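You operate a simulated robot arm through the tools that you are given. There is no shell and no other tool.

Carry out the task below with a simulated two-armed robot. There is one attempt and no reset: what you move stays moved.

TASK
Pour 500 ML of clear juice from the tall bottle into the green jug.
Fine: light box on first; stop at the jug's 500 ML line, the deposit stays in the bottle; bottle back, jug left on the mat, light off after the pour. Set down upright: tall bottle, green jug.

The check looks at the end state, three seconds after you hand in, the way a careful person would. Anything else that was tipped, shoved, dropped, spilled or broken makes it a failure.

THE ROBOT
Two 7-joint arms with two-finger parallel grippers on one trunk that stands fixed in place. Base frame: the origin is at the foot of the trunk, x ahead of it, y to its left, z up. Readings come in cm, degrees, newtons and seconds.
The left shoulder is at [2, 17, 135.3], the right one opposite. With the tool pointing down near the work surface each hand reaches from about 10 to 64 cm from the base axis, measured 20 degrees to its own side. Payload 3.8 kg a hand.
Tool frame (each hand has its own): the origin (TCP) lies between the finger pads and is the grasp point; the fingertips stand 3 cm ahead of it; z points along the fingers, y is the line along which they close. The gripper opens to 11 cm. The fingers are 2 cm wide and 1 cm thick; the gripper's body (4.8 by 11.2 cm) begins 5.5 cm behind the TCP.
Orientation is that of the tool frame in the base frame, as a unit quaternion [x, y, z, w]. With the fingers straight down and closing along the base's y, the tool's x points along the base's -x, its y along +y and its z along -z.

THE INTERFACE
- The arms move only by the tool servo_tool. It takes "left_series", "right_series" or both (then of equal length, played together; a hand with none holds still); each is a list of rows, each a list of 7 numbers: the turn, a rotation vector about the tool's x, y, z in degrees, then the shift along the tool's x, y, z in m, then the gripper command, from -1 (shut) to 1 (fully open), values between in proportion. In form: [[rx, ry, rz, x, y, z, grip], ...]. A call has 1 to 20 rows; each row shifts and turns the commanded pose from where the row before left it, along the tool's axes as they then stand. Rows are played at 5 a second. More than 5 cm and 8.6 degrees between two rows, or a gripper value outside its range, and nothing of the call is played. A pose out of reach is approached as far as the arm can. The call stops where the force on the tool passes 50 N (or 10 N more than at its start, if that is more) or the arm is blocked; 0.2 s more then pass. The fingers move at their own pace (about 7.2 cm/s each) and stop on an object; they squeeze with about 29 N. The grip force told is the motor's: it shows also when the fingers shut on nothing. Time passes only in rows, and 0.2 s behind the last, so rows that do not move let the fingers close. It gives the time, the measured TCP pose, the force on the tool (base axes), the opening and the grip force at its end, in the units of the frame above (readings bear some noise), with the torque about the TCP (base axes, N m) and any sound that the robot's microphone picked up, and new pictures: "show" is both (left out), scene, wrist or none (wrist: the cameras of the hands that moved).
- Cameras (640 x 400 px; columns grow to the right, rows downward): "scene" is now at [10.84, 3.69, 151.98]; the picture's right is [0.37, -0.93, 0.00], its down [-0.44, -0.18, -0.88] and it looks along [0.82, 0.32, -0.48] (base axes); focal length 284 px, centre (320, 200). "left" rides on the left gripper at [7.2, -1.7, -10.3] in its tool frame; the picture's right is [0.23, 0.97, 0.00], its down [-0.76, 0.18, -0.62] and it looks along [-0.61, 0.14, 0.78] (tool axes); focal length 222 px, centre (320, 200). "right" rides on the right gripper at [7.3, 1.7, -10.3] in its tool frame; the picture's right is [-0.23, 0.97, 0.00], its down [-0.76, -0.18, -0.62] and it looks along [-0.61, -0.14, 0.78] (tool axes); focal length 222 px, centre (320, 200). There is no depth. A picture from a camera that has moved, and an enlarged one, comes with that camera's place and axes in the base frame and with its lens. The place of the scene camera against the robot may be out by one fixed shift of up to 1.2 cm in any direction.
- lift_body(by): slides the trunk up (or, below 0, down) by that many cm; the arms and the scene camera ride with it, the base frame stays. It gives what a move gives, with no picture.
- pan_tilt(pan, tilt): turns the head with the scene camera to pan (to the left, within 80 degrees either way) and tilt (down, from -29 to 69), counted from straight ahead of the robot. It gives what a move gives, and a new picture of the scene camera.
- enlarge(camera, box): a new picture of the part [left, top, right, bottom] of that camera's present view, enlarged. It takes no simulated time.
- close_job(): hands the job in; it is judged then, once.

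Nothing tells you positions but the pictures and the camera data. Unless the task says otherwise, let go and move clear before handing in.

The tools are called after ">>>" as a command line: name --argument value ..., lists and objects as JSON in quotes. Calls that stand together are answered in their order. servo_tool: Moves the arms, as the interface text tells. Its arguments: {"type":"object","properties":{"left_series":{"type":"array","items":{"type":"array","items":{"type":"number"}}},"right_series":{"type":"array","items":{"type":"array","items":{"type":"number"}}},"show":{"type":"string","enum":["both","scene","wrist","none"]}},"required":[]} The other tools are called the same way: lift_body (by) slides the trunk up or down; pan_tilt (pan, tilt) turns the head that bears the scene camera; enlarge (camera, box) takes an enlarged picture of a part of a camera's view; close_job () hands the job in.

At the start:

```text
clock: 0.0
left_position: [36.71, 46.85, 131.54]
left_orientation: [0.0, 1.0, -0.001, 0.0]
left_contact_force: [0.5, -0.2, 0.4]
left_torque: [-0.03, -0.02, -0.01]
left_opening: 11.01
left_grip_force: 0.0
right_position: [35.6, -1.59, 139.86]
right_orientation: [0.0, 1.0, 0.0, 0.001]
right_contact_force: [-0.5, -1.3, 1.3]
right_torque: [-0.01, -0.01, 0.01]
right_opening: 10.99
right_grip_force: 0.0
trunk travel left (down, up): [-45.0, 12.0]
head pan, tilt: [21.6, 28.5]
```

scene: 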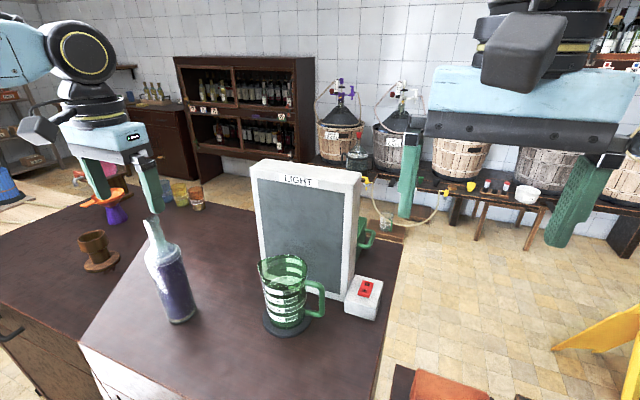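
right: 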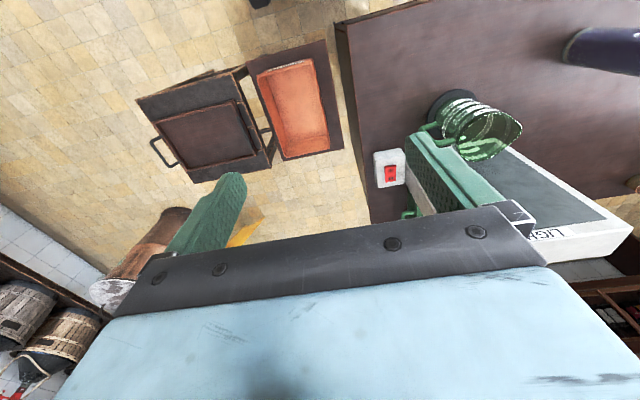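
left: 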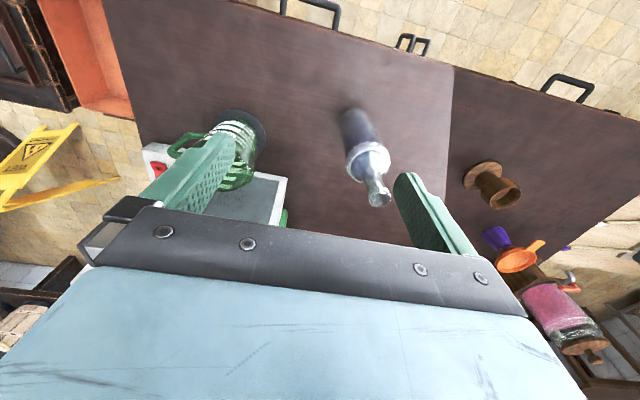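

I see a tall bottle with dark juice on the counter, a green jug on a round mat in front of a light box, and a switch box to the right with a red rocker. I'll take closer looks first to work out the positions.

>>> enlarge --camera "scene" --box '[220, 140, 420, 350]'

>>> enlarge --camera "scene" --box '[60, 180, 260, 340]'

>>> enlarge --camera "left" --box '[130, 80, 430, 260]'

>>> enlarge --camera "right" --box '[340, 50, 640, 250]'

```text
1.90 times, centred on (320, 245) of scene
camera zoom: at [10.84, 3.69, 151.98], right [0.37, -0.93, 0.0], down [-0.44, -0.18, -0.88], along [0.82, 0.32, -0.48], focal length 541 px, centre (320, 114)
```

zoom: 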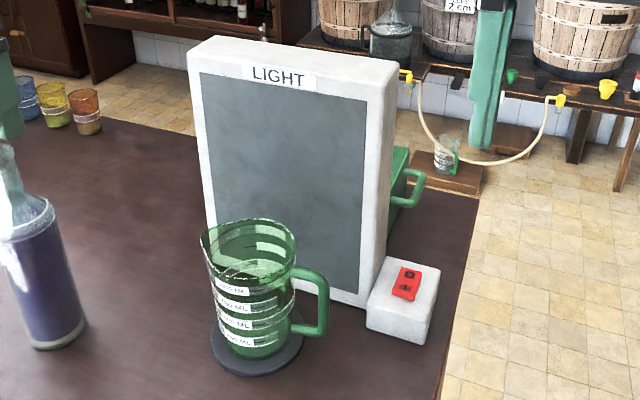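

```text
2.50 times, centred on (160, 260) of scene
camera zoom: at [10.84, 3.69, 151.98], right [0.37, -0.93, 0.0], down [-0.44, -0.18, -0.88], along [0.82, 0.32, -0.48], focal length 711 px, centre (720, 50)
```

zoom: 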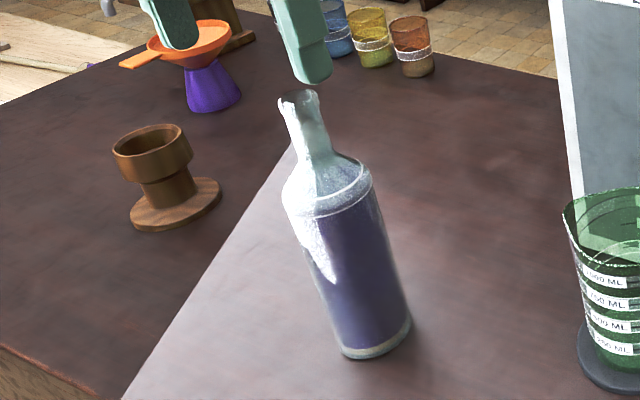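

```text
2.13 times, centred on (280, 170) of left
camera zoom: at [29.48, 45.11, 141.95], right [-0.23, 0.97, 0.0], down [0.76, 0.18, 0.62], along [0.61, 0.14, -0.78], focal length 474 px, centre (405, 264)
```

zoom: 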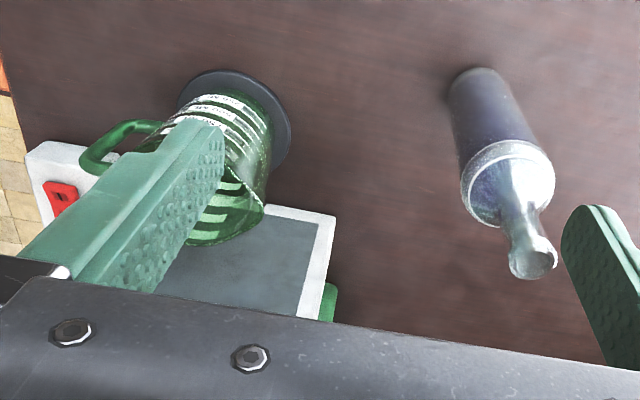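

```text
2.00 times, centred on (490, 150) of right
camera zoom: at [28.39, 0.11, 150.04], right [0.23, 0.97, 0.0], down [0.76, -0.18, 0.62], along [0.61, -0.14, -0.78], focal length 444 px, centre (-20, 300)
```

zoom: 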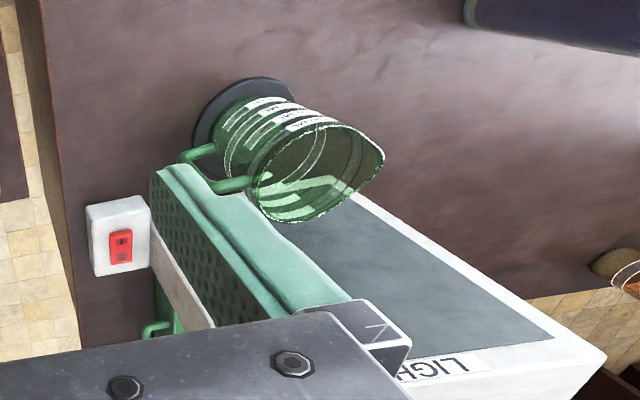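

The table looks to be at about z=90, with the bottle near (45, 56), the jug near (53, 29) and the switch near (66, 12). I'll zoom in on the details of each.

>>> enlarge --camera "scene" --box '[240, 240, 340, 340]'

>>> enlarge --camera "scene" --box '[340, 265, 390, 325]'

>>> enlarge --camera "right" --box '[365, 140, 425, 195]'

>>> enlarge --camera "scene" --box '[130, 210, 210, 330]'

```text
4.00 times, centred on (290, 290) of scene
camera zoom: at [10.84, 3.69, 151.98], right [0.37, -0.93, 0.0], down [-0.44, -0.18, -0.88], along [0.82, 0.32, -0.48], focal length 1137 px, centre (440, -160)
```

zoom: 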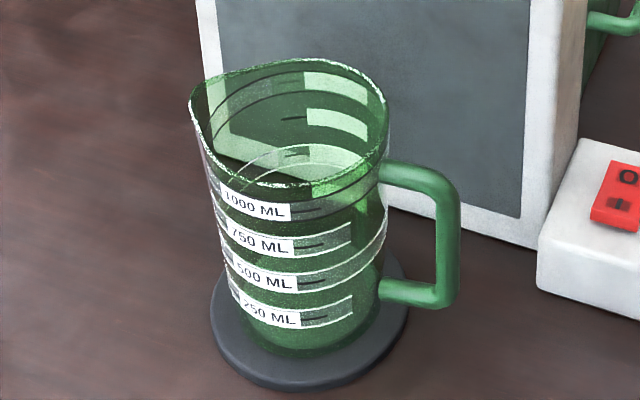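

```text
6.67 times, centred on (365, 295) of scene
camera zoom: at [10.84, 3.69, 151.98], right [0.37, -0.93, 0.0], down [-0.44, -0.18, -0.88], along [0.82, 0.32, -0.48], focal length 1895 px, centre (20, -433)
```

zoom: 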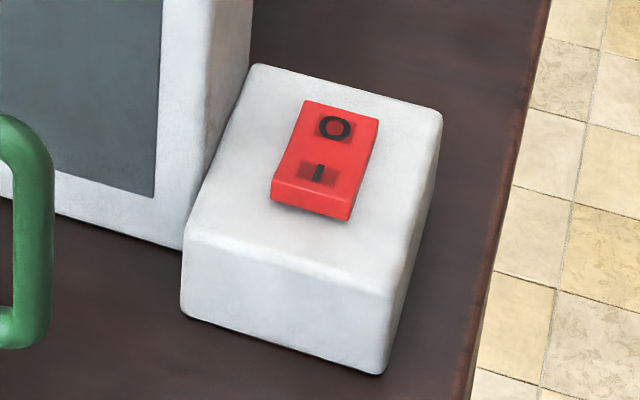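

```text
7.27 times, centred on (395, 168) of right
camera zoom: at [28.39, 0.11, 150.04], right [0.23, 0.97, 0.0], down [0.76, -0.18, 0.62], along [0.61, -0.14, -0.78], focal length 1615 px, centre (-226, 436)
```

zoom: 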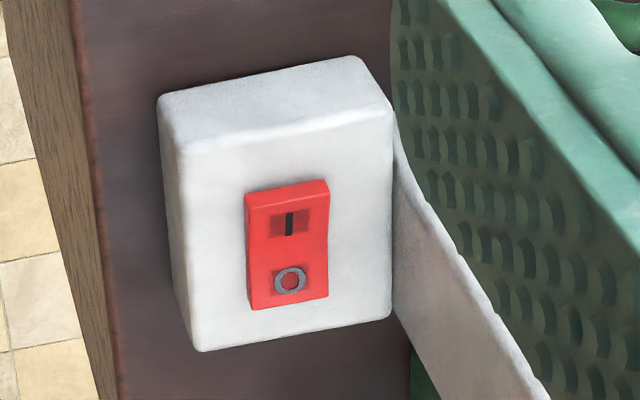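

```text
3.33 times, centred on (170, 270) of scene
camera zoom: at [10.84, 3.69, 151.98], right [0.37, -0.93, 0.0], down [-0.44, -0.18, -0.88], along [0.82, 0.32, -0.48], focal length 948 px, centre (820, -33)
```

zoom: 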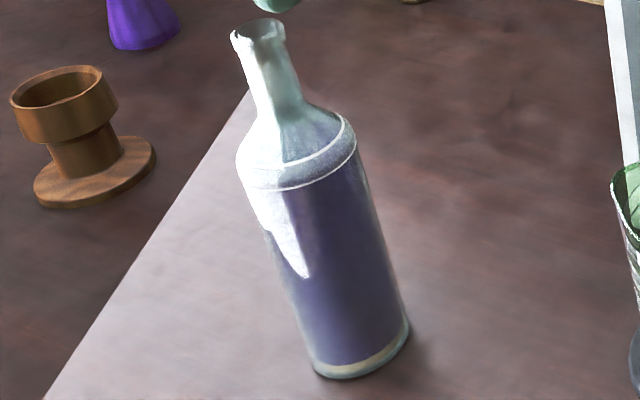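

The jug is empty, the switch has "I" nearest me and "O" at the far end, and a pale deposit lies at the bottom of the bottle. Next I'll pan and tilt the head to see how far the counter reaches and what obstacles are around.

>>> pan_tilt --pan 30 --tilt 60

>>> pan_tilt --pan -10 --tilt 45

```text
clock: 1.0
left_position: [36.8, 46.74, 131.59]
left_orientation: [0.0, 1.0, 0.0, 0.001]
left_contact_force: [-0.1, -0.1, -0.2]
left_torque: [-0.01, 0.0, -0.03]
left_opening: 10.99
left_grip_force: 0.0
right_position: [35.61, -1.62, 139.79]
right_orientation: [0.001, 1.0, 0.0, 0.0]
right_contact_force: [-0.6, 0.6, 0.6]
right_torque: [0.02, 0.01, 0.02]
right_opening: 10.99
right_grip_force: 0.1
trunk travel left (down, up): [-45.0, 12.0]
head pan, tilt: [30.0, 60.0]
camera scene: at [8.15, 3.67, 147.53], right [0.5, -0.87, 0.0], down [-0.75, -0.43, -0.5], along [0.43, 0.25, -0.87], focal length 284 px, centre (320, 200)
```

scene: 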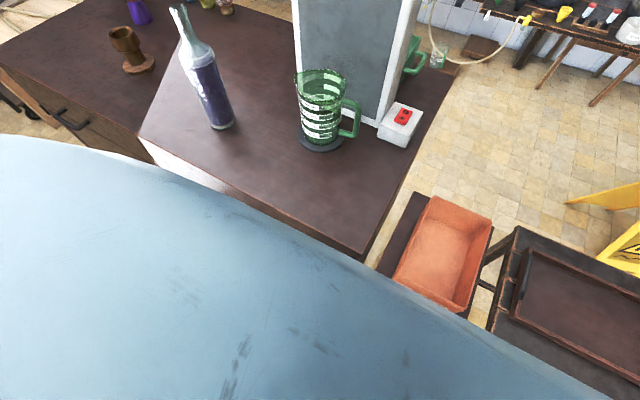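

```text
clock: 2.0
left_position: [36.83, 46.8, 131.58]
left_orientation: [0.0, 1.0, 0.001, 0.0]
left_contact_force: [-0.1, -0.7, -0.3]
left_torque: [0.02, 0.0, 0.02]
left_opening: 11.0
left_grip_force: 0.0
right_position: [35.68, -1.71, 139.7]
right_orientation: [0.002, 1.0, 0.0, 0.0]
right_contact_force: [-0.1, 0.0, 0.0]
right_torque: [-0.01, -0.02, 0.02]
right_opening: 11.01
right_grip_force: 0.0
trunk travel left (down, up): [-45.0, 12.0]
head pan, tilt: [-10.0, 45.0]
camera scene: at [10.38, -1.07, 149.47], right [-0.17, -0.98, 0.0], down [-0.7, 0.12, -0.71], along [0.7, -0.12, -0.71], focal length 284 px, centre (320, 200)
```

scene: 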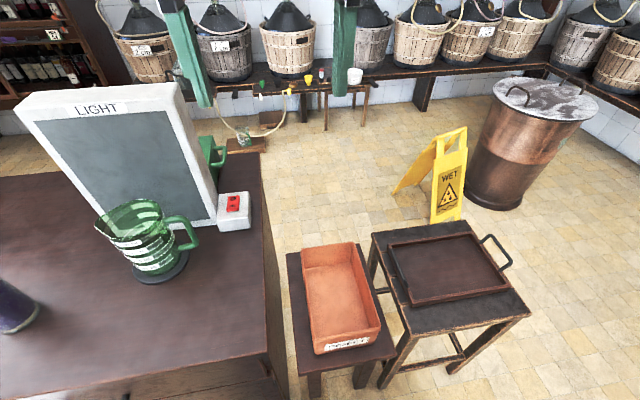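

The counter spans roughly from x=28 outward, with its right edge at y≈6, and the switch sits near (66, 12, 95). I'll turn the right hand to point forward and down with the gripper shut, and stay high for now.

>>> servo_tool --right_series '[[0, 0, -5, 0, 0, 0, -1], [0, 0, -5, 0, 0, 0, -1], [0, 0, -5, 0, 0, 0, -1], [0, 0, -5, 0, 0, 0, -1], [0, -8, 0, 0, 0, 0, -1], [0, -8, 0, 0, 0, 0, -1], [0, -8, 0, 0, 0, 0, -1], [0, -8, 0, 0, 0, 0, -1], [0, -8, 0, 0, 0, 0, -1], [0, 0, 0, 0, 0, 0, -1]]' --show "both"

```text
clock: 4.2
left_position: [36.71, 46.75, 131.62]
left_orientation: [0.0, 1.0, 0.0, 0.0]
left_contact_force: [0.1, -0.3, -0.4]
left_torque: [0.0, -0.01, 0.04]
left_opening: 10.99
left_grip_force: 0.1
right_position: [35.7, -1.79, 139.82]
right_orientation: [-0.163, 0.925, 0.061, 0.338]
right_contact_force: [0.7, 0.1, -0.1]
right_torque: [-0.03, -0.02, -0.03]
right_opening: 0.01
right_grip_force: 28.7
trunk travel left (down, up): [-45.0, 12.0]
head pan, tilt: [-10.0, 45.0]
camera scene: at [10.39, -1.06, 149.48], right [-0.17, -0.98, 0.0], down [-0.7, 0.12, -0.71], along [0.7, -0.12, -0.71], focal length 284 px, centre (320, 200)
camera right: at [23.64, -4.18, 142.94], right [-0.17, 0.97, 0.15], down [0.23, -0.11, 0.97], along [0.96, 0.2, -0.21], focal length 222 px, centre (320, 200)
```

scene: 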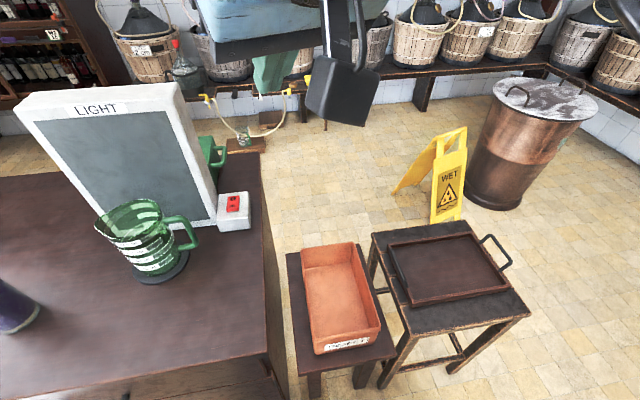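
right: 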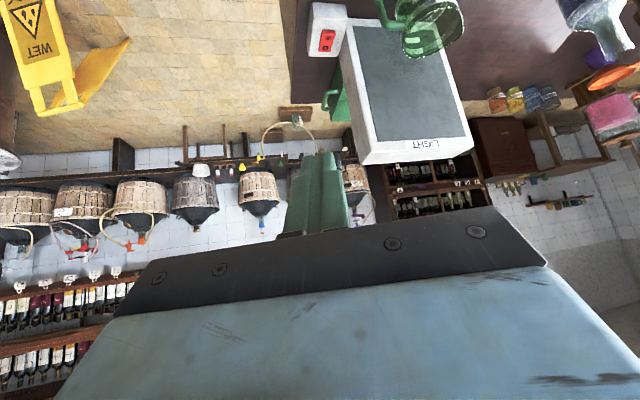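

The right hand is now pitched at 50° down and heading 20° left. I'll lower the trunk 12 cm for better reach, since the left fingers stay clear of the bottle, and then go to a hover above the switch.

>>> lift_body --by -12

```text
clock: 5.7
left_position: [36.69, 46.74, 119.67]
left_orientation: [-0.001, 1.0, 0.0, 0.0]
left_contact_force: [-0.1, 0.8, 1.1]
left_torque: [-0.01, 0.02, -0.01]
left_opening: 10.97
left_grip_force: 0.2
right_position: [35.62, -1.68, 127.85]
right_orientation: [-0.162, 0.925, 0.059, 0.337]
right_contact_force: [0.3, -0.4, 0.6]
right_torque: [0.01, 0.0, -0.01]
right_opening: 0.0
right_grip_force: 29.2
trunk travel left (down, up): [-33.0, 24.0]
head pan, tilt: [-10.0, 45.0]
```

>>> servo_tool --right_series '[[0, 0, 0, -0.00646, 0.00235, 0.0319, -1], [0, 0, 0, -0.00646, 0.00235, 0.0319, -1], [0, 0, 0, -0.00646, 0.00235, 0.0319, -1], [0, 0, 0, -0.00646, 0.00235, 0.0319, -1], [0, 0, 0, -0.00646, 0.00235, 0.0319, -1], [0, 0, 0, -0.00646, 0.00235, 0.0319, -1], [0, 0, 0, -0.00646, 0.00235, 0.0319, -1], [0, 0, 0, -0.00646, 0.00235, 0.0319, -1], [0, 0, 0, -0.00646, 0.00235, 0.0319, -1], [0, 0, 0, -0.00646, 0.00235, 0.0319, -1], [0, 0, 0, 0, 0, 0, -1]]' --show "both"

>>> pan_tilt --pan 10 --tilt 35

```text
clock: 8.1
left_position: [36.6, 46.73, 119.65]
left_orientation: [-0.001, 1.0, 0.0, 0.0]
left_contact_force: [0.2, 0.3, 0.2]
left_torque: [-0.01, -0.01, -0.02]
left_opening: 11.0
left_grip_force: 0.0
right_position: [58.75, 9.31, 107.67]
right_orientation: [-0.162, 0.926, 0.059, 0.337]
right_contact_force: [0.1, 0.4, -1.4]
right_torque: [-0.02, 0.02, -0.02]
right_opening: 0.0
right_grip_force: 29.5
trunk travel left (down, up): [-33.0, 24.0]
head pan, tilt: [-10.0, 45.0]
camera scene: at [10.35, -1.11, 137.48], right [-0.17, -0.98, 0.0], down [-0.7, 0.12, -0.71], along [0.7, -0.12, -0.71], focal length 284 px, centre (320, 200)
camera right: at [46.62, 6.8, 110.93], right [-0.17, 0.97, 0.15], down [0.23, -0.11, 0.97], along [0.96, 0.2, -0.21], focal length 222 px, centre (320, 200)
```

scene: 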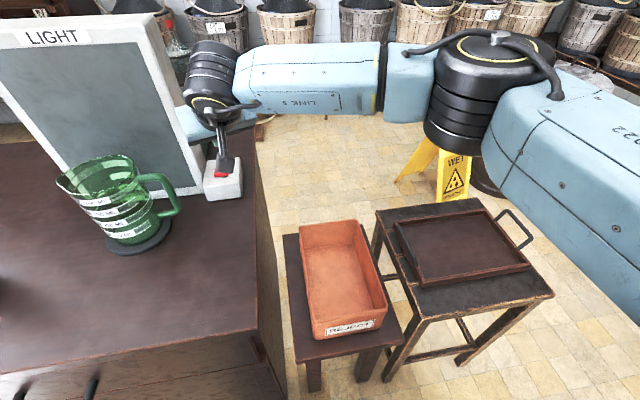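
right: 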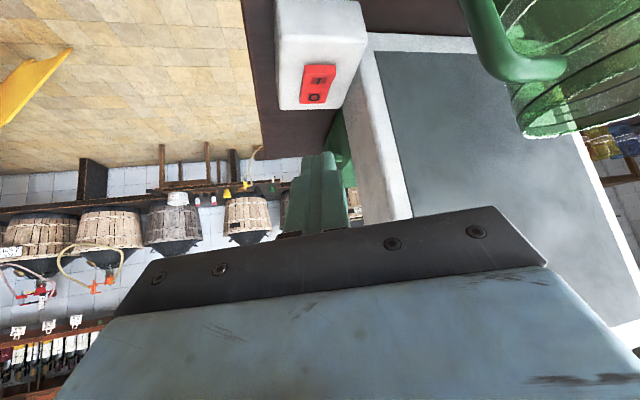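

```text
clock: 9.0
left_position: [36.66, 46.7, 119.59]
left_orientation: [0.0, 1.0, 0.0, 0.0]
left_contact_force: [-0.2, 0.3, 0.3]
left_torque: [-0.02, -0.03, 0.02]
left_opening: 10.99
left_grip_force: 0.1
right_position: [58.73, 9.42, 107.67]
right_orientation: [-0.162, 0.926, 0.059, 0.337]
right_contact_force: [-0.2, -0.8, 0.3]
right_torque: [0.02, 0.01, 0.0]
right_opening: 0.0
right_grip_force: 29.0
trunk travel left (down, up): [-33.0, 24.0]
head pan, tilt: [10.0, 35.0]
camera scene: at [11.04, 1.85, 138.96], right [0.17, -0.98, 0.0], down [-0.57, -0.1, -0.82], along [0.81, 0.14, -0.57], focal length 284 px, centre (320, 200)
```

scene: 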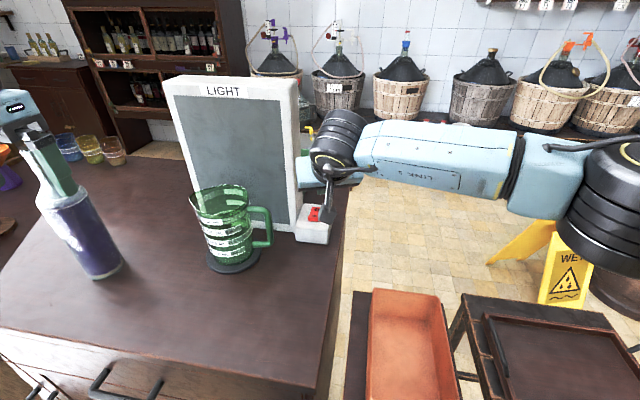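

The right hand hovers short of the switch. I'll zoom in to confirm the offset.

>>> enlarge --camera "right" --box '[260, 40, 400, 140]'

>>> enlarge --camera "scene" --box '[270, 150, 390, 260]'

```text
4.00 times, centred on (330, 90) of right
camera zoom: at [46.63, 6.8, 110.94], right [-0.17, 0.97, 0.15], down [0.23, -0.11, 0.97], along [0.96, 0.2, -0.21], focal length 888 px, centre (280, 640)
```

zoom: 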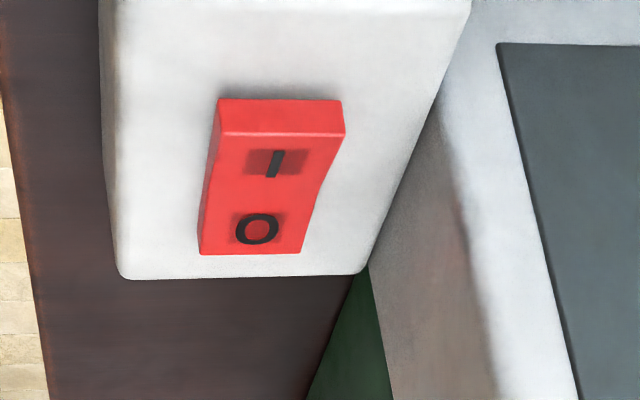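

```text
3.64 times, centred on (330, 205) of scene
camera zoom: at [11.04, 1.85, 138.96], right [0.17, -0.98, 0.0], down [-0.57, -0.1, -0.82], along [0.81, 0.14, -0.57], focal length 1034 px, centre (284, 182)
```

zoom: 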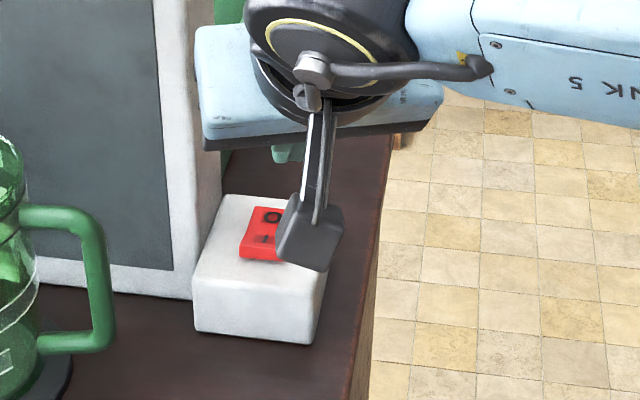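

>>> servo_tool --right_series '[[0, 0, 0, 0, 0.0019, 0.0271, -1], [0, 0, 0, 0, 0.0019, 0.0271, -1], [0, 0, 0, 0, 0.0019, 0.0271, -1], [0, 0, 0, 0.00257, 0, 0.00306, -1], [0, 0, 0, 0.00257, 0, 0.00306, -1], [0, 0, 0, 0.00257, 0, 0.00306, -1], [0, 0, 0, 0, 0, 0, -1]]' --show "both"

>>> enlarge --camera "scene" --box '[270, 150, 390, 260]'

>>> enlarge --camera "right" --box '[220, 0, 420, 200]'

```text
clock: 10.6
left_position: [36.7, 46.84, 119.64]
left_orientation: [0.0, 1.0, 0.001, 0.0]
left_contact_force: [0.5, -1.2, 0.5]
left_torque: [0.01, 0.0, -0.04]
left_opening: 11.01
left_grip_force: 0.0
right_position: [63.67, 11.59, 100.1]
right_orientation: [-0.162, 0.926, 0.059, 0.336]
right_contact_force: [-0.5, 0.0, 0.4]
right_torque: [0.01, 0.04, -0.01]
right_opening: 0.0
right_grip_force: 29.3
trunk travel left (down, up): [-33.0, 24.0]
head pan, tilt: [10.0, 35.0]
camera scene: at [11.05, 1.88, 138.96], right [0.17, -0.98, 0.0], down [-0.56, -0.1, -0.82], along [0.81, 0.14, -0.57], focal length 284 px, centre (320, 200)
camera right: at [51.48, 9.1, 103.25], right [-0.17, 0.97, 0.15], down [0.23, -0.1, 0.97], along [0.96, 0.2, -0.21], focal length 222 px, centre (320, 200)
```

scene: 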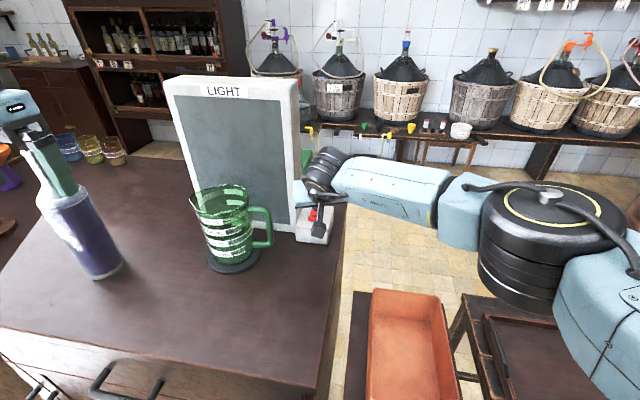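
right: 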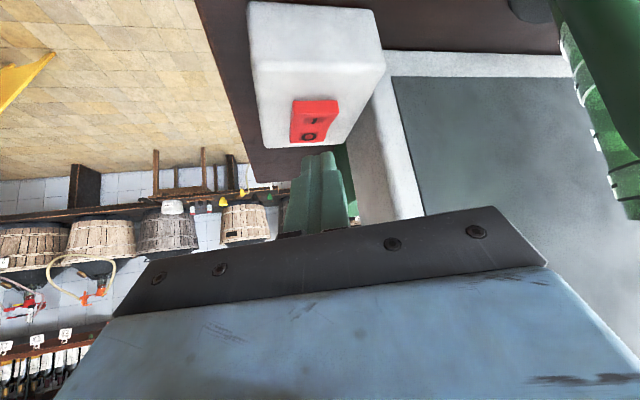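

```text
3.64 times, centred on (330, 205) of scene
camera zoom: at [11.05, 1.88, 138.96], right [0.17, -0.98, 0.0], down [-0.56, -0.1, -0.82], along [0.81, 0.14, -0.57], focal length 1034 px, centre (284, 182)
```

zoom: 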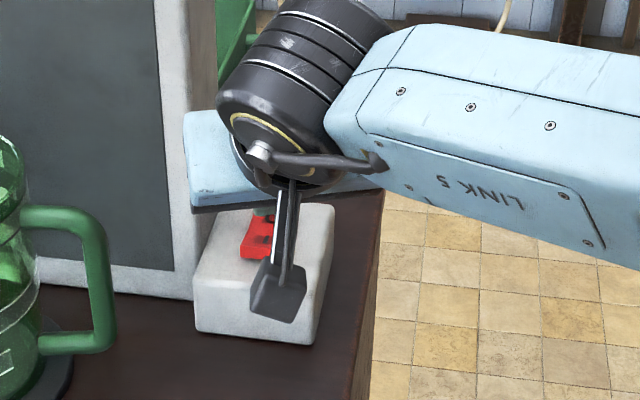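

```text
2.00 times, centred on (320, 100) of right
camera zoom: at [51.48, 9.1, 103.25], right [-0.17, 0.97, 0.15], down [0.23, -0.1, 0.97], along [0.96, 0.2, -0.21], focal length 444 px, centre (320, 400)
```

zoom: 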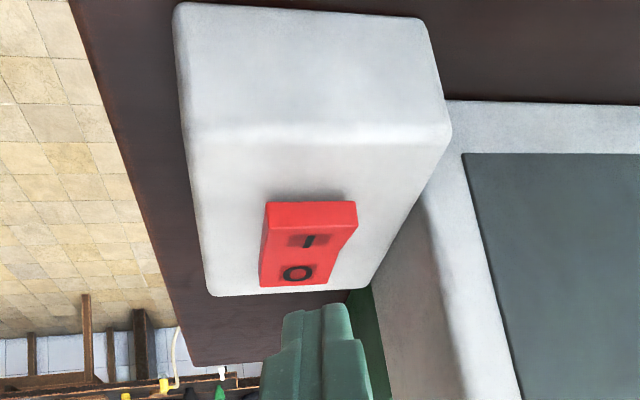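

>>> servo_tool --right_series '[[0, 0, 0, 0.00193, 0, 0.0023, -1], [0, 0, 0, 0.00193, 0, 0.0023, -1], [0, 0, 0, 0.00193, 0, 0.0023, -1], [0, 0, 0, 0.00193, 0, 0.0023, -1], [0, 0, 0, 0.00193, 0, 0.0023, -1], [0, 0, 0, 0.00193, 0, 0.0023, -1]]' --show "both"

>>> enlarge --camera "right" --box '[220, 0, 420, 200]'

```text
clock: 12.0
left_position: [36.64, 46.79, 119.71]
left_orientation: [0.0, 1.0, 0.0, 0.0]
left_contact_force: [0.5, 0.0, -0.6]
left_torque: [0.0, 0.0, -0.03]
left_opening: 10.99
left_grip_force: 0.0
right_position: [63.59, 11.63, 98.19]
right_orientation: [-0.162, 0.925, 0.059, 0.337]
right_contact_force: [0.4, -0.9, -0.5]
right_torque: [0.04, 0.03, -0.03]
right_opening: 0.02
right_grip_force: 29.0
trunk travel left (down, up): [-33.0, 24.0]
head pan, tilt: [10.0, 35.0]
camera scene: at [11.05, 1.87, 138.96], right [0.17, -0.98, 0.0], down [-0.56, -0.1, -0.82], along [0.81, 0.14, -0.57], focal length 284 px, centre (320, 200)
camera right: at [51.51, 9.06, 101.44], right [-0.17, 0.97, 0.15], down [0.23, -0.11, 0.97], along [0.96, 0.2, -0.21], focal length 222 px, centre (320, 200)
```

scene: 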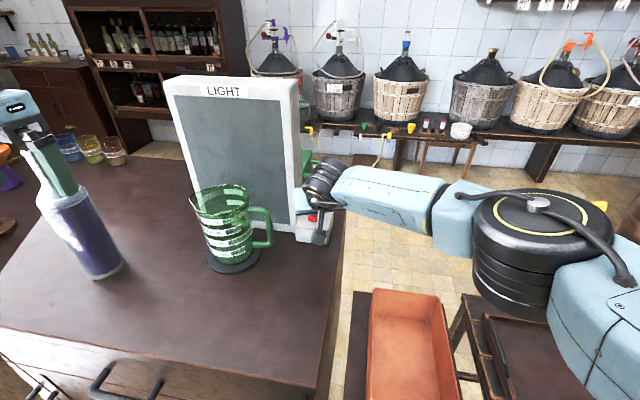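
right: 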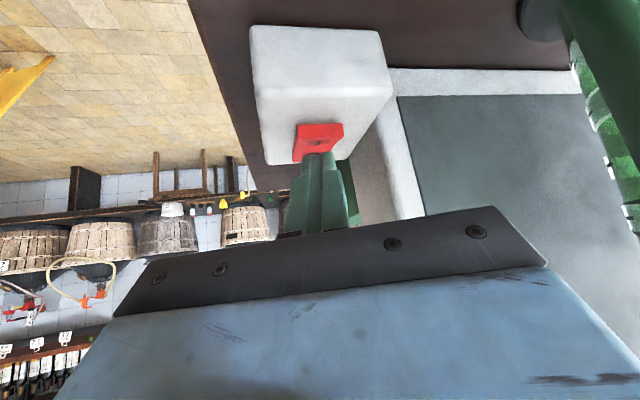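

```text
2.00 times, centred on (320, 100) of right
camera zoom: at [51.51, 9.06, 101.44], right [-0.17, 0.97, 0.15], down [0.23, -0.11, 0.97], along [0.96, 0.2, -0.21], focal length 444 px, centre (320, 400)
```

zoom: 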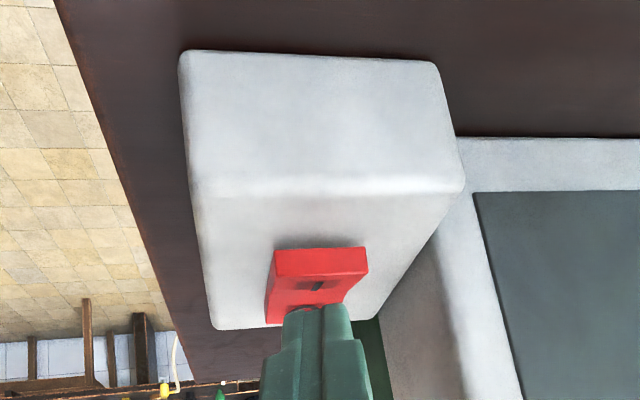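

No contact yet. Triangulating with the wrist camera puts the "I" label nearer (65.9, 12.5, 94.2), so I'll shift forward 1.2 cm and press down in small steps.

>>> servo_tool --right_series '[[0, 0, 0, -0.0097, 0, 0.0081, -1], [0, 0, 0, 0, 0, 0, -1], [0, 0, 0, 0.00193, 0, 0.0023, -1], [0, 0, 0, 0.00193, 0, 0.0023, -1], [0, 0, 0, 0.00193, 0, 0.0023, -1], [0, 0, 0, 0.00193, 0, 0.0023, -1]]' --show "both"

>>> enlarge --camera "right" --box '[220, 0, 420, 200]'

```text
clock: 13.4
left_position: [36.81, 46.77, 119.55]
left_orientation: [0.0, 1.0, 0.001, 0.0]
left_contact_force: [0.0, 1.0, 0.1]
left_torque: [-0.02, 0.01, -0.01]
left_opening: 11.0
left_grip_force: 0.0
right_position: [64.73, 12.09, 97.12]
right_orientation: [-0.164, 0.925, 0.059, 0.338]
right_contact_force: [-0.3, 0.3, 0.4]
right_torque: [0.01, 0.02, 0.02]
right_opening: 0.0
right_grip_force: 29.2
trunk travel left (down, up): [-33.0, 24.0]
head pan, tilt: [10.0, 35.0]
camera scene: at [11.03, 1.86, 138.96], right [0.17, -0.98, 0.0], down [-0.56, -0.1, -0.82], along [0.81, 0.14, -0.57], focal length 284 px, centre (320, 200)
camera right: at [52.67, 9.54, 100.36], right [-0.17, 0.97, 0.15], down [0.23, -0.11, 0.97], along [0.96, 0.2, -0.21], focal length 222 px, centre (320, 200)
```

scene: 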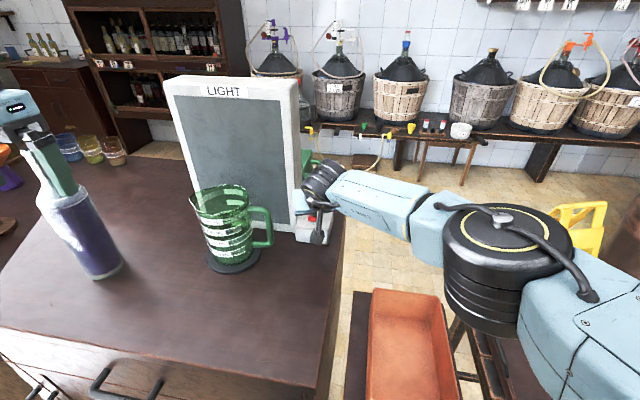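
right: 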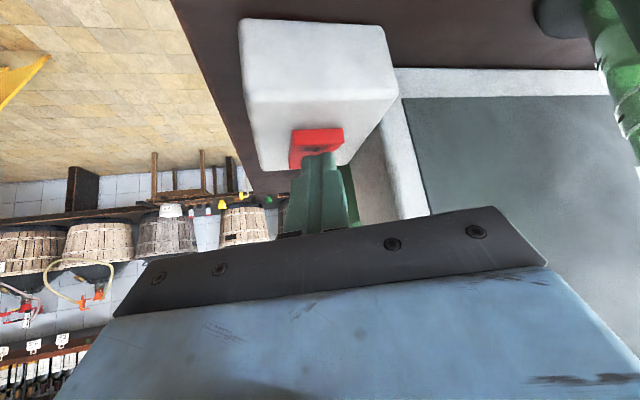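

```text
2.00 times, centred on (320, 100) of right
camera zoom: at [52.67, 9.54, 100.36], right [-0.17, 0.97, 0.15], down [0.23, -0.11, 0.97], along [0.96, 0.2, -0.21], focal length 444 px, centre (320, 400)
```

zoom: 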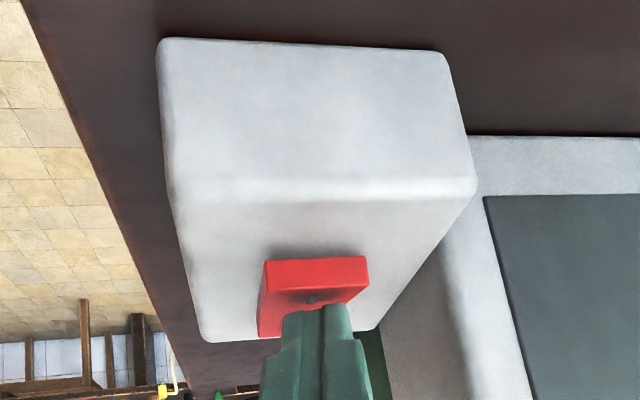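

>>> servo_tool --right_series '[[0, 0, 0, 0.0016, 0, 0.0019, -1], [0, 0, 0, 0.0016, 0, 0.0019, -1], [0, 0, 0, 0.0016, 0, 0.0019, -1], [0, 0, 0, 0.0016, 0, 0.0019, -1]]' --show "both"

>>> enlarge --camera "right" --box '[220, 0, 420, 200]'

```text
clock: 14.4
left_position: [36.54, 46.67, 119.77]
left_orientation: [0.0, 1.0, 0.0, 0.002]
left_contact_force: [-0.1, 0.3, 0.5]
left_torque: [0.0, -0.01, 0.01]
left_opening: 11.0
left_grip_force: 0.2
right_position: [64.73, 12.02, 96.69]
right_orientation: [-0.163, 0.924, 0.061, 0.342]
right_contact_force: [-2.6, 0.5, 31.2]
right_torque: [0.1, -0.28, -0.11]
right_opening: 0.02
right_grip_force: 29.2
trunk travel left (down, up): [-33.0, 24.0]
head pan, tilt: [10.0, 35.0]
camera scene: at [10.7, 1.81, 139.02], right [0.17, -0.98, 0.0], down [-0.56, -0.1, -0.82], along [0.81, 0.14, -0.57], focal length 284 px, centre (320, 200)
camera right: at [52.64, 9.51, 99.83], right [-0.17, 0.97, 0.15], down [0.22, -0.11, 0.97], along [0.96, 0.2, -0.2], focal length 222 px, centre (320, 200)
```

scene: 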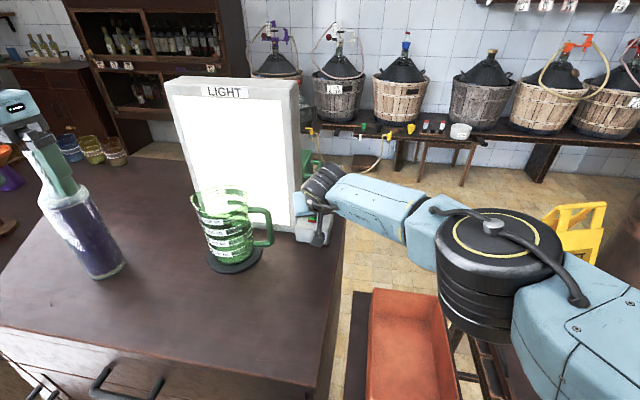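
right: 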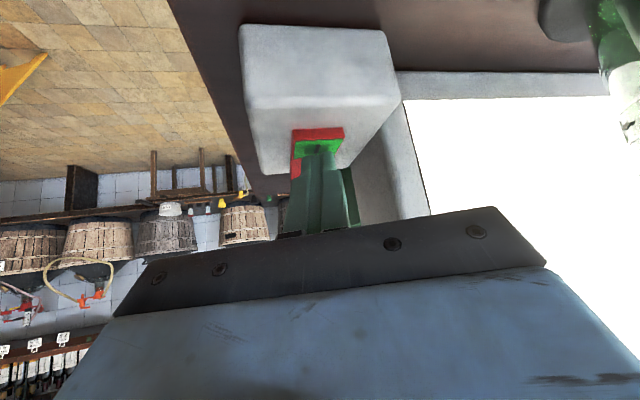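

```text
2.00 times, centred on (320, 100) of right
camera zoom: at [52.64, 9.51, 99.83], right [-0.17, 0.97, 0.15], down [0.22, -0.11, 0.97], along [0.96, 0.2, -0.2], focal length 444 px, centre (320, 400)
```

zoom: 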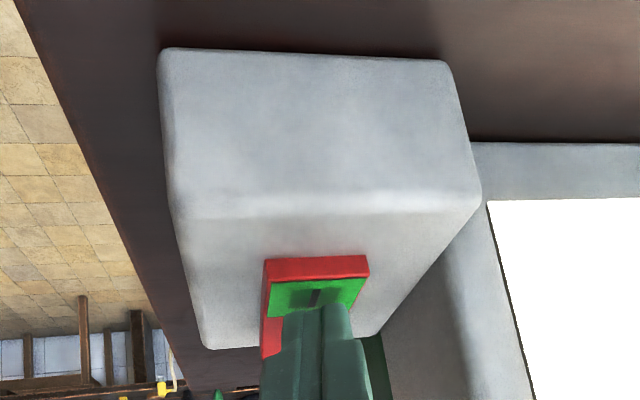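

The light box is on and the rocker has flipped. I'll lift the right finger off carefully and retreat.

>>> servo_tool --right_series '[[0, 0, 0, -0.0064, 0, -0.0077, -1], [0, 0, 0, -0.0064, 0, -0.0077, -1], [0, 0, 0, -0.0096, 0, -0.0115, -1], [0, 0, 0, 0, 0, -0.03, -1], [0, 0, 0, 0, 0, -0.03, -1], [0, 0, 0, 0, 0, -0.03, -1], [0, 0, 0, 0, 0, -0.03, -1]]' --show "both"

>>> enlarge --camera "right" --box '[220, 0, 420, 200]'

>>> enlarge --camera "scene" --box '[160, 160, 300, 290]'

>>> enlarge --camera "scene" --box '[0, 90, 160, 300]'

```text
clock: 16.0
left_position: [36.65, 46.82, 119.63]
left_orientation: [0.0, 1.0, 0.001, 0.0]
left_contact_force: [-0.2, 0.4, 1.2]
left_torque: [-0.01, 0.0, 0.0]
left_opening: 11.0
left_grip_force: 0.1
right_position: [57.38, 9.26, 108.68]
right_orientation: [-0.163, 0.925, 0.06, 0.338]
right_contact_force: [0.4, 0.5, 0.7]
right_torque: [-0.03, 0.01, -0.01]
right_opening: 0.0
right_grip_force: 28.7
trunk travel left (down, up): [-33.0, 24.0]
head pan, tilt: [10.0, 35.0]
camera scene: at [11.0, 1.85, 138.96], right [0.17, -0.98, 0.0], down [-0.56, -0.1, -0.82], along [0.81, 0.14, -0.57], focal length 284 px, centre (320, 200)
camera right: at [45.38, 6.76, 111.89], right [-0.17, 0.97, 0.15], down [0.23, -0.11, 0.97], along [0.96, 0.2, -0.21], focal length 222 px, centre (320, 200)
```

scene: 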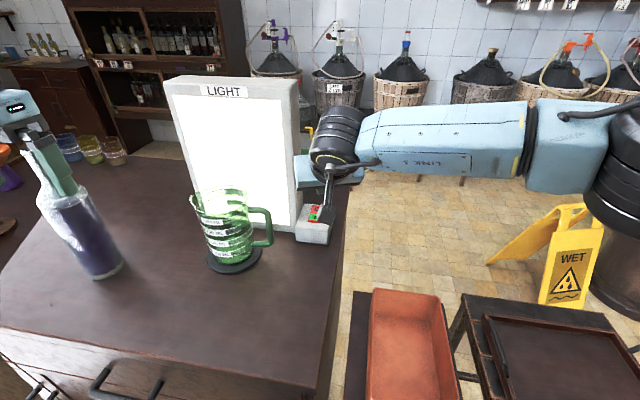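
right: 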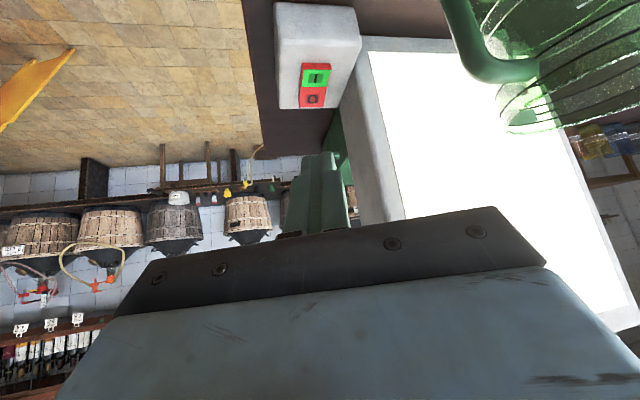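

```text
2.00 times, centred on (320, 100) of right
camera zoom: at [45.38, 6.76, 111.89], right [-0.17, 0.97, 0.15], down [0.23, -0.11, 0.97], along [0.96, 0.2, -0.21], focal length 444 px, centre (320, 400)
```

zoom: 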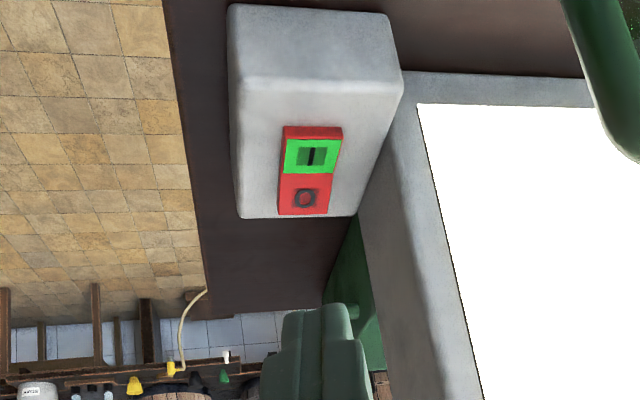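

```text
3.08 times, centred on (230, 225) of scene
camera zoom: at [11.0, 1.85, 138.96], right [0.17, -0.98, 0.0], down [-0.56, -0.1, -0.82], along [0.81, 0.14, -0.57], focal length 875 px, centre (597, 123)
```

zoom: 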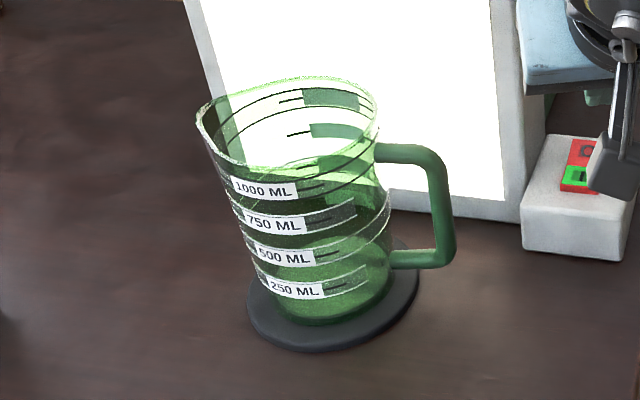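

```text
1.90 times, centred on (80, 195) of scene
camera zoom: at [11.0, 1.85, 138.96], right [0.17, -0.98, 0.0], down [-0.56, -0.1, -0.82], along [0.81, 0.14, -0.57], focal length 541 px, centre (777, 210)
```

zoom: 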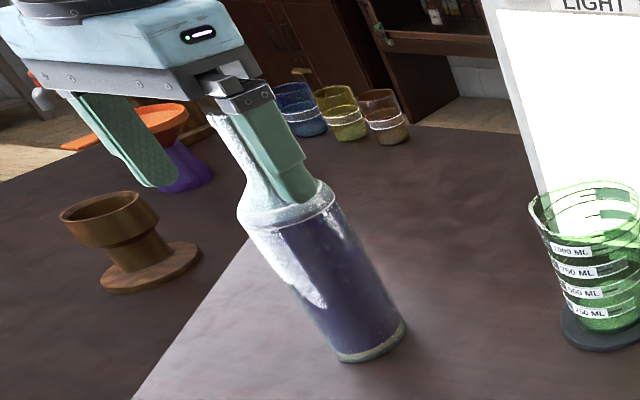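

The light stays on after the finger lifts. Now the left hand: I'll raise it and pitch it to horizontal, pointing +x, well above the bottle's top.

>>> servo_tool --left_series '[[0, 0, 0, 0.01, 0, -0.03, 1], [0, 0, 0, 0.01, 0, -0.03, 1], [0, -8.182, 0, 0, 0, 0, 1], [0, -8.182, 0, 0, 0, 0, 1], [0, -8.182, 0, 0, 0, 0, 1], [0, -8.182, 0, 0, 0, 0, 1], [0, -8.182, 0, 0, 0, 0, 1], [0, -8.182, 0, 0, 0, 0, 1], [0, -8.182, 0, 0, 0, 0, 1], [0, -8.182, 0, 0, 0, 0, 1], [0, -8.182, 0, 0, 0, 0, 1], [0, -8.182, 0, 0, 0, 0, 1], [0, -8.182, 0, 0, 0, 0, 1], [0, 0, 0, 0, 0, 0, 1]]' --show "both"

>>> pan_tilt --pan 40 --tilt 30

```text
clock: 19.0
left_position: [34.77, 46.8, 125.53]
left_orientation: [-0.001, 0.707, 0.001, 0.707]
left_contact_force: [-1.0, -1.1, -0.4]
left_torque: [0.0, -0.02, 0.01]
left_opening: 11.02
left_grip_force: 0.1
right_position: [57.46, 9.27, 108.72]
right_orientation: [-0.163, 0.926, 0.059, 0.336]
right_contact_force: [-0.9, -0.4, -0.7]
right_torque: [0.05, 0.0, -0.03]
right_opening: 0.0
right_grip_force: 29.4
trunk travel left (down, up): [-33.0, 24.0]
head pan, tilt: [10.0, 35.0]
camera scene: at [11.05, 1.87, 138.96], right [0.17, -0.98, 0.0], down [-0.56, -0.1, -0.82], along [0.81, 0.14, -0.57], focal length 284 px, centre (320, 200)
camera left: at [24.41, 45.1, 118.35], right [0.0, 0.97, -0.23], down [-0.62, 0.18, 0.76], along [0.78, 0.14, 0.61], focal length 222 px, centre (320, 200)
```

scene: 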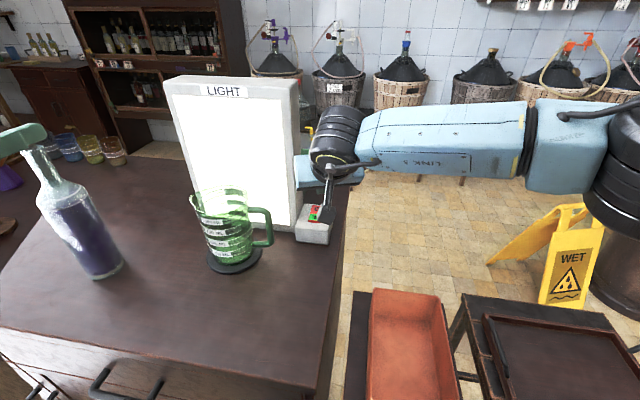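
left: 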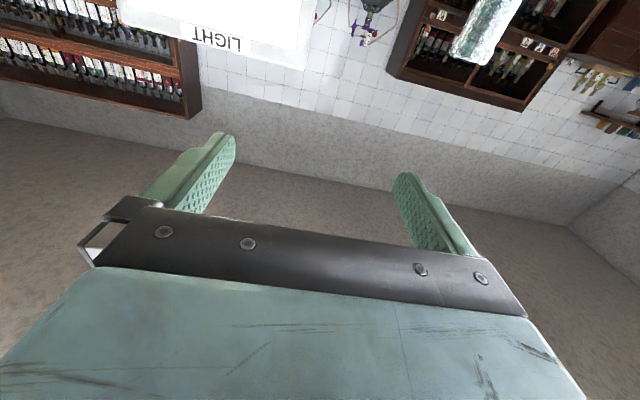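

```text
clock: 19.9
left_position: [34.67, 46.76, 125.6]
left_orientation: [0.0, 0.707, -0.001, 0.707]
left_contact_force: [-0.3, 0.7, 0.1]
left_torque: [-0.01, -0.04, -0.03]
left_opening: 10.99
left_grip_force: 0.1
right_position: [57.54, 9.35, 108.67]
right_orientation: [-0.163, 0.925, 0.059, 0.337]
right_contact_force: [0.5, 0.4, 0.0]
right_torque: [0.0, 0.01, 0.0]
right_opening: 0.0
right_grip_force: 29.1
trunk travel left (down, up): [-33.0, 24.0]
head pan, tilt: [40.0, 30.0]
camera scene: at [9.3, 6.14, 139.74], right [0.64, -0.77, 0.0], down [-0.38, -0.32, -0.87], along [0.66, 0.56, -0.5], focal length 284 px, centre (320, 200)
```

scene: 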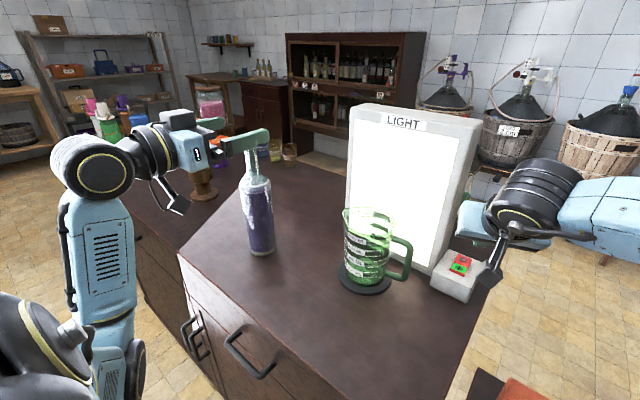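

>>> enlarge --camera "scene" --box '[200, 120, 320, 280]'

>>> enlarge --camera "left" --box '[400, 0, 560, 100]'

```text
2.50 times, centred on (260, 200) of scene
camera zoom: at [9.3, 6.14, 139.74], right [0.64, -0.77, 0.0], down [-0.38, -0.32, -0.87], along [0.66, 0.56, -0.5], focal length 711 px, centre (470, 200)
```

zoom: 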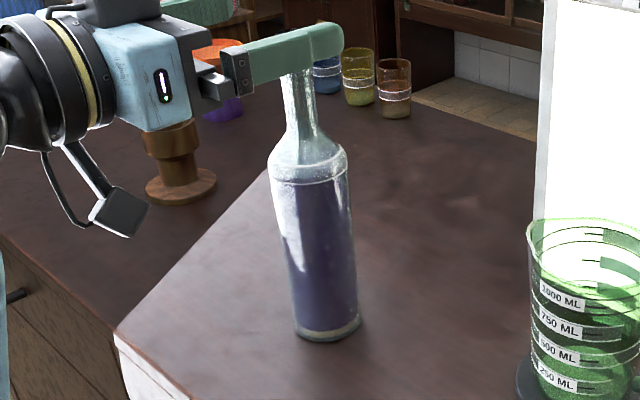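

```text
4.00 times, centred on (480, 50) of left
camera zoom: at [24.41, 45.09, 118.36], right [0.0, 0.97, -0.23], down [-0.62, 0.18, 0.76], along [0.78, 0.14, 0.61], focal length 888 px, centre (-320, 800)
```

zoom: 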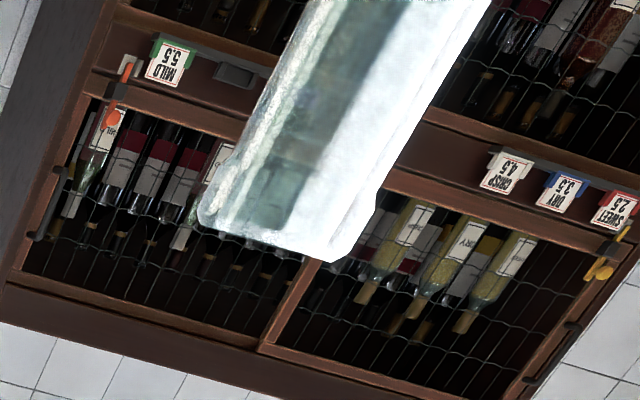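

Left-camera triangulation puts the bottle axis near (45.7, 57.2). I'll slide the left hand sideways in line with the bottle at x≈33 and then lower it to about z=102.

>>> servo_tool --left_series '[[0, 0, 0, 0, 0.026, -0.004, 1], [0, 0, 0, 0, 0.026, -0.004, 1], [0, 0, 0, 0, 0.026, -0.004, 1], [0, 0, 0, 0, 0.026, -0.005, 1], [0, 0, 0, 0.03, 0, 0, 1], [0, 0, 0, 0.03, 0, 0, 1], [0, 0, 0, 0.03, 0, 0, 1], [0, 0, 0, 0.03, 0, 0, 1], [0, 0, 0, 0.03, 0, 0, 1], [0, 0, 0, 0.03, 0, 0, 1], [0, 0, 0, 0.03, 0, 0, 1], [0, 0, 0, 0.025, 0, 0, 1], [0, 0, 0, 0, 0, 0, 1]]' --show "both"

>>> enlarge --camera "scene" --box '[140, 120, 320, 280]'

>>> enlarge --camera "left" --box '[120, 0, 520, 250]'

```text
clock: 22.7
left_position: [33.05, 57.11, 102.06]
left_orientation: [0.0, 0.707, 0.001, 0.707]
left_contact_force: [0.8, -0.3, 0.2]
left_torque: [0.02, -0.02, 0.0]
left_opening: 11.0
left_grip_force: 0.3
right_position: [57.45, 9.28, 108.63]
right_orientation: [-0.162, 0.926, 0.058, 0.337]
right_contact_force: [-0.2, -0.4, 0.7]
right_torque: [0.0, 0.0, -0.02]
right_opening: 0.0
right_grip_force: 29.0
trunk travel left (down, up): [-33.0, 24.0]
head pan, tilt: [40.0, 30.0]
camera scene: at [9.3, 6.15, 139.74], right [0.64, -0.77, 0.0], down [-0.38, -0.32, -0.87], along [0.66, 0.56, -0.5], focal length 284 px, centre (320, 200)
camera left: at [22.74, 55.53, 94.84], right [0.0, 0.97, -0.23], down [-0.62, 0.18, 0.76], along [0.78, 0.14, 0.61], focal length 222 px, centre (320, 200)
```

scene: 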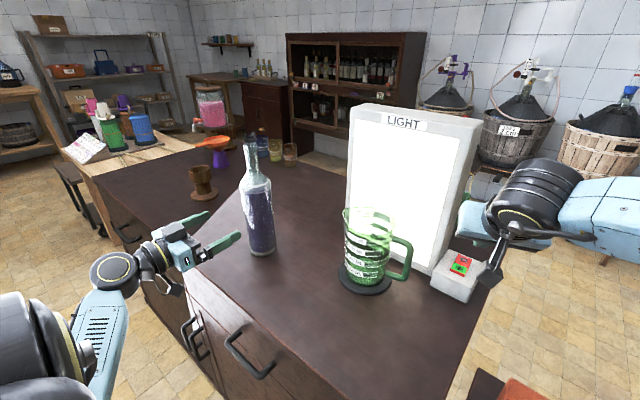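
left: 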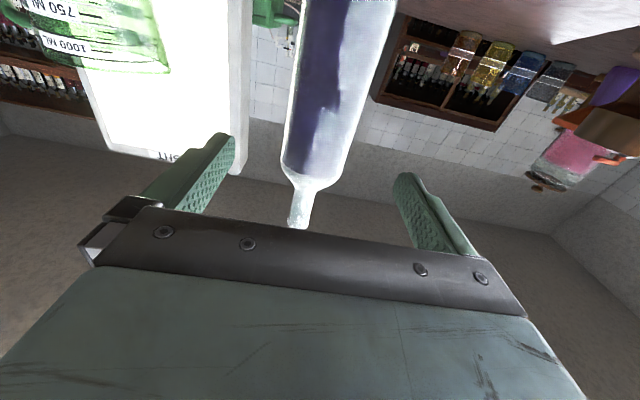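

```text
2.50 times, centred on (230, 200) of scene
camera zoom: at [9.3, 6.15, 139.74], right [0.64, -0.77, 0.0], down [-0.38, -0.32, -0.87], along [0.66, 0.56, -0.5], focal length 711 px, centre (545, 200)
```

zoom: 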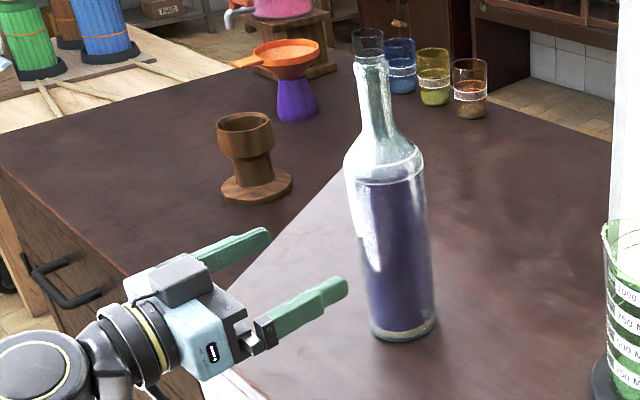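

```text
1.60 times, centred on (320, 125) of left
camera zoom: at [22.74, 55.53, 94.84], right [0.0, 0.97, -0.23], down [-0.62, 0.18, 0.76], along [0.78, 0.14, 0.61], focal length 355 px, centre (320, 320)
```

zoom: 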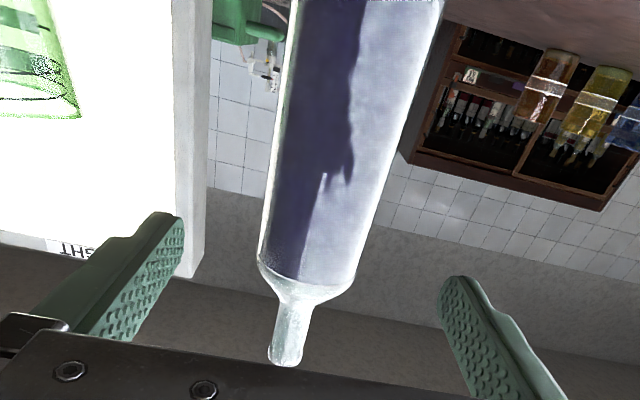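

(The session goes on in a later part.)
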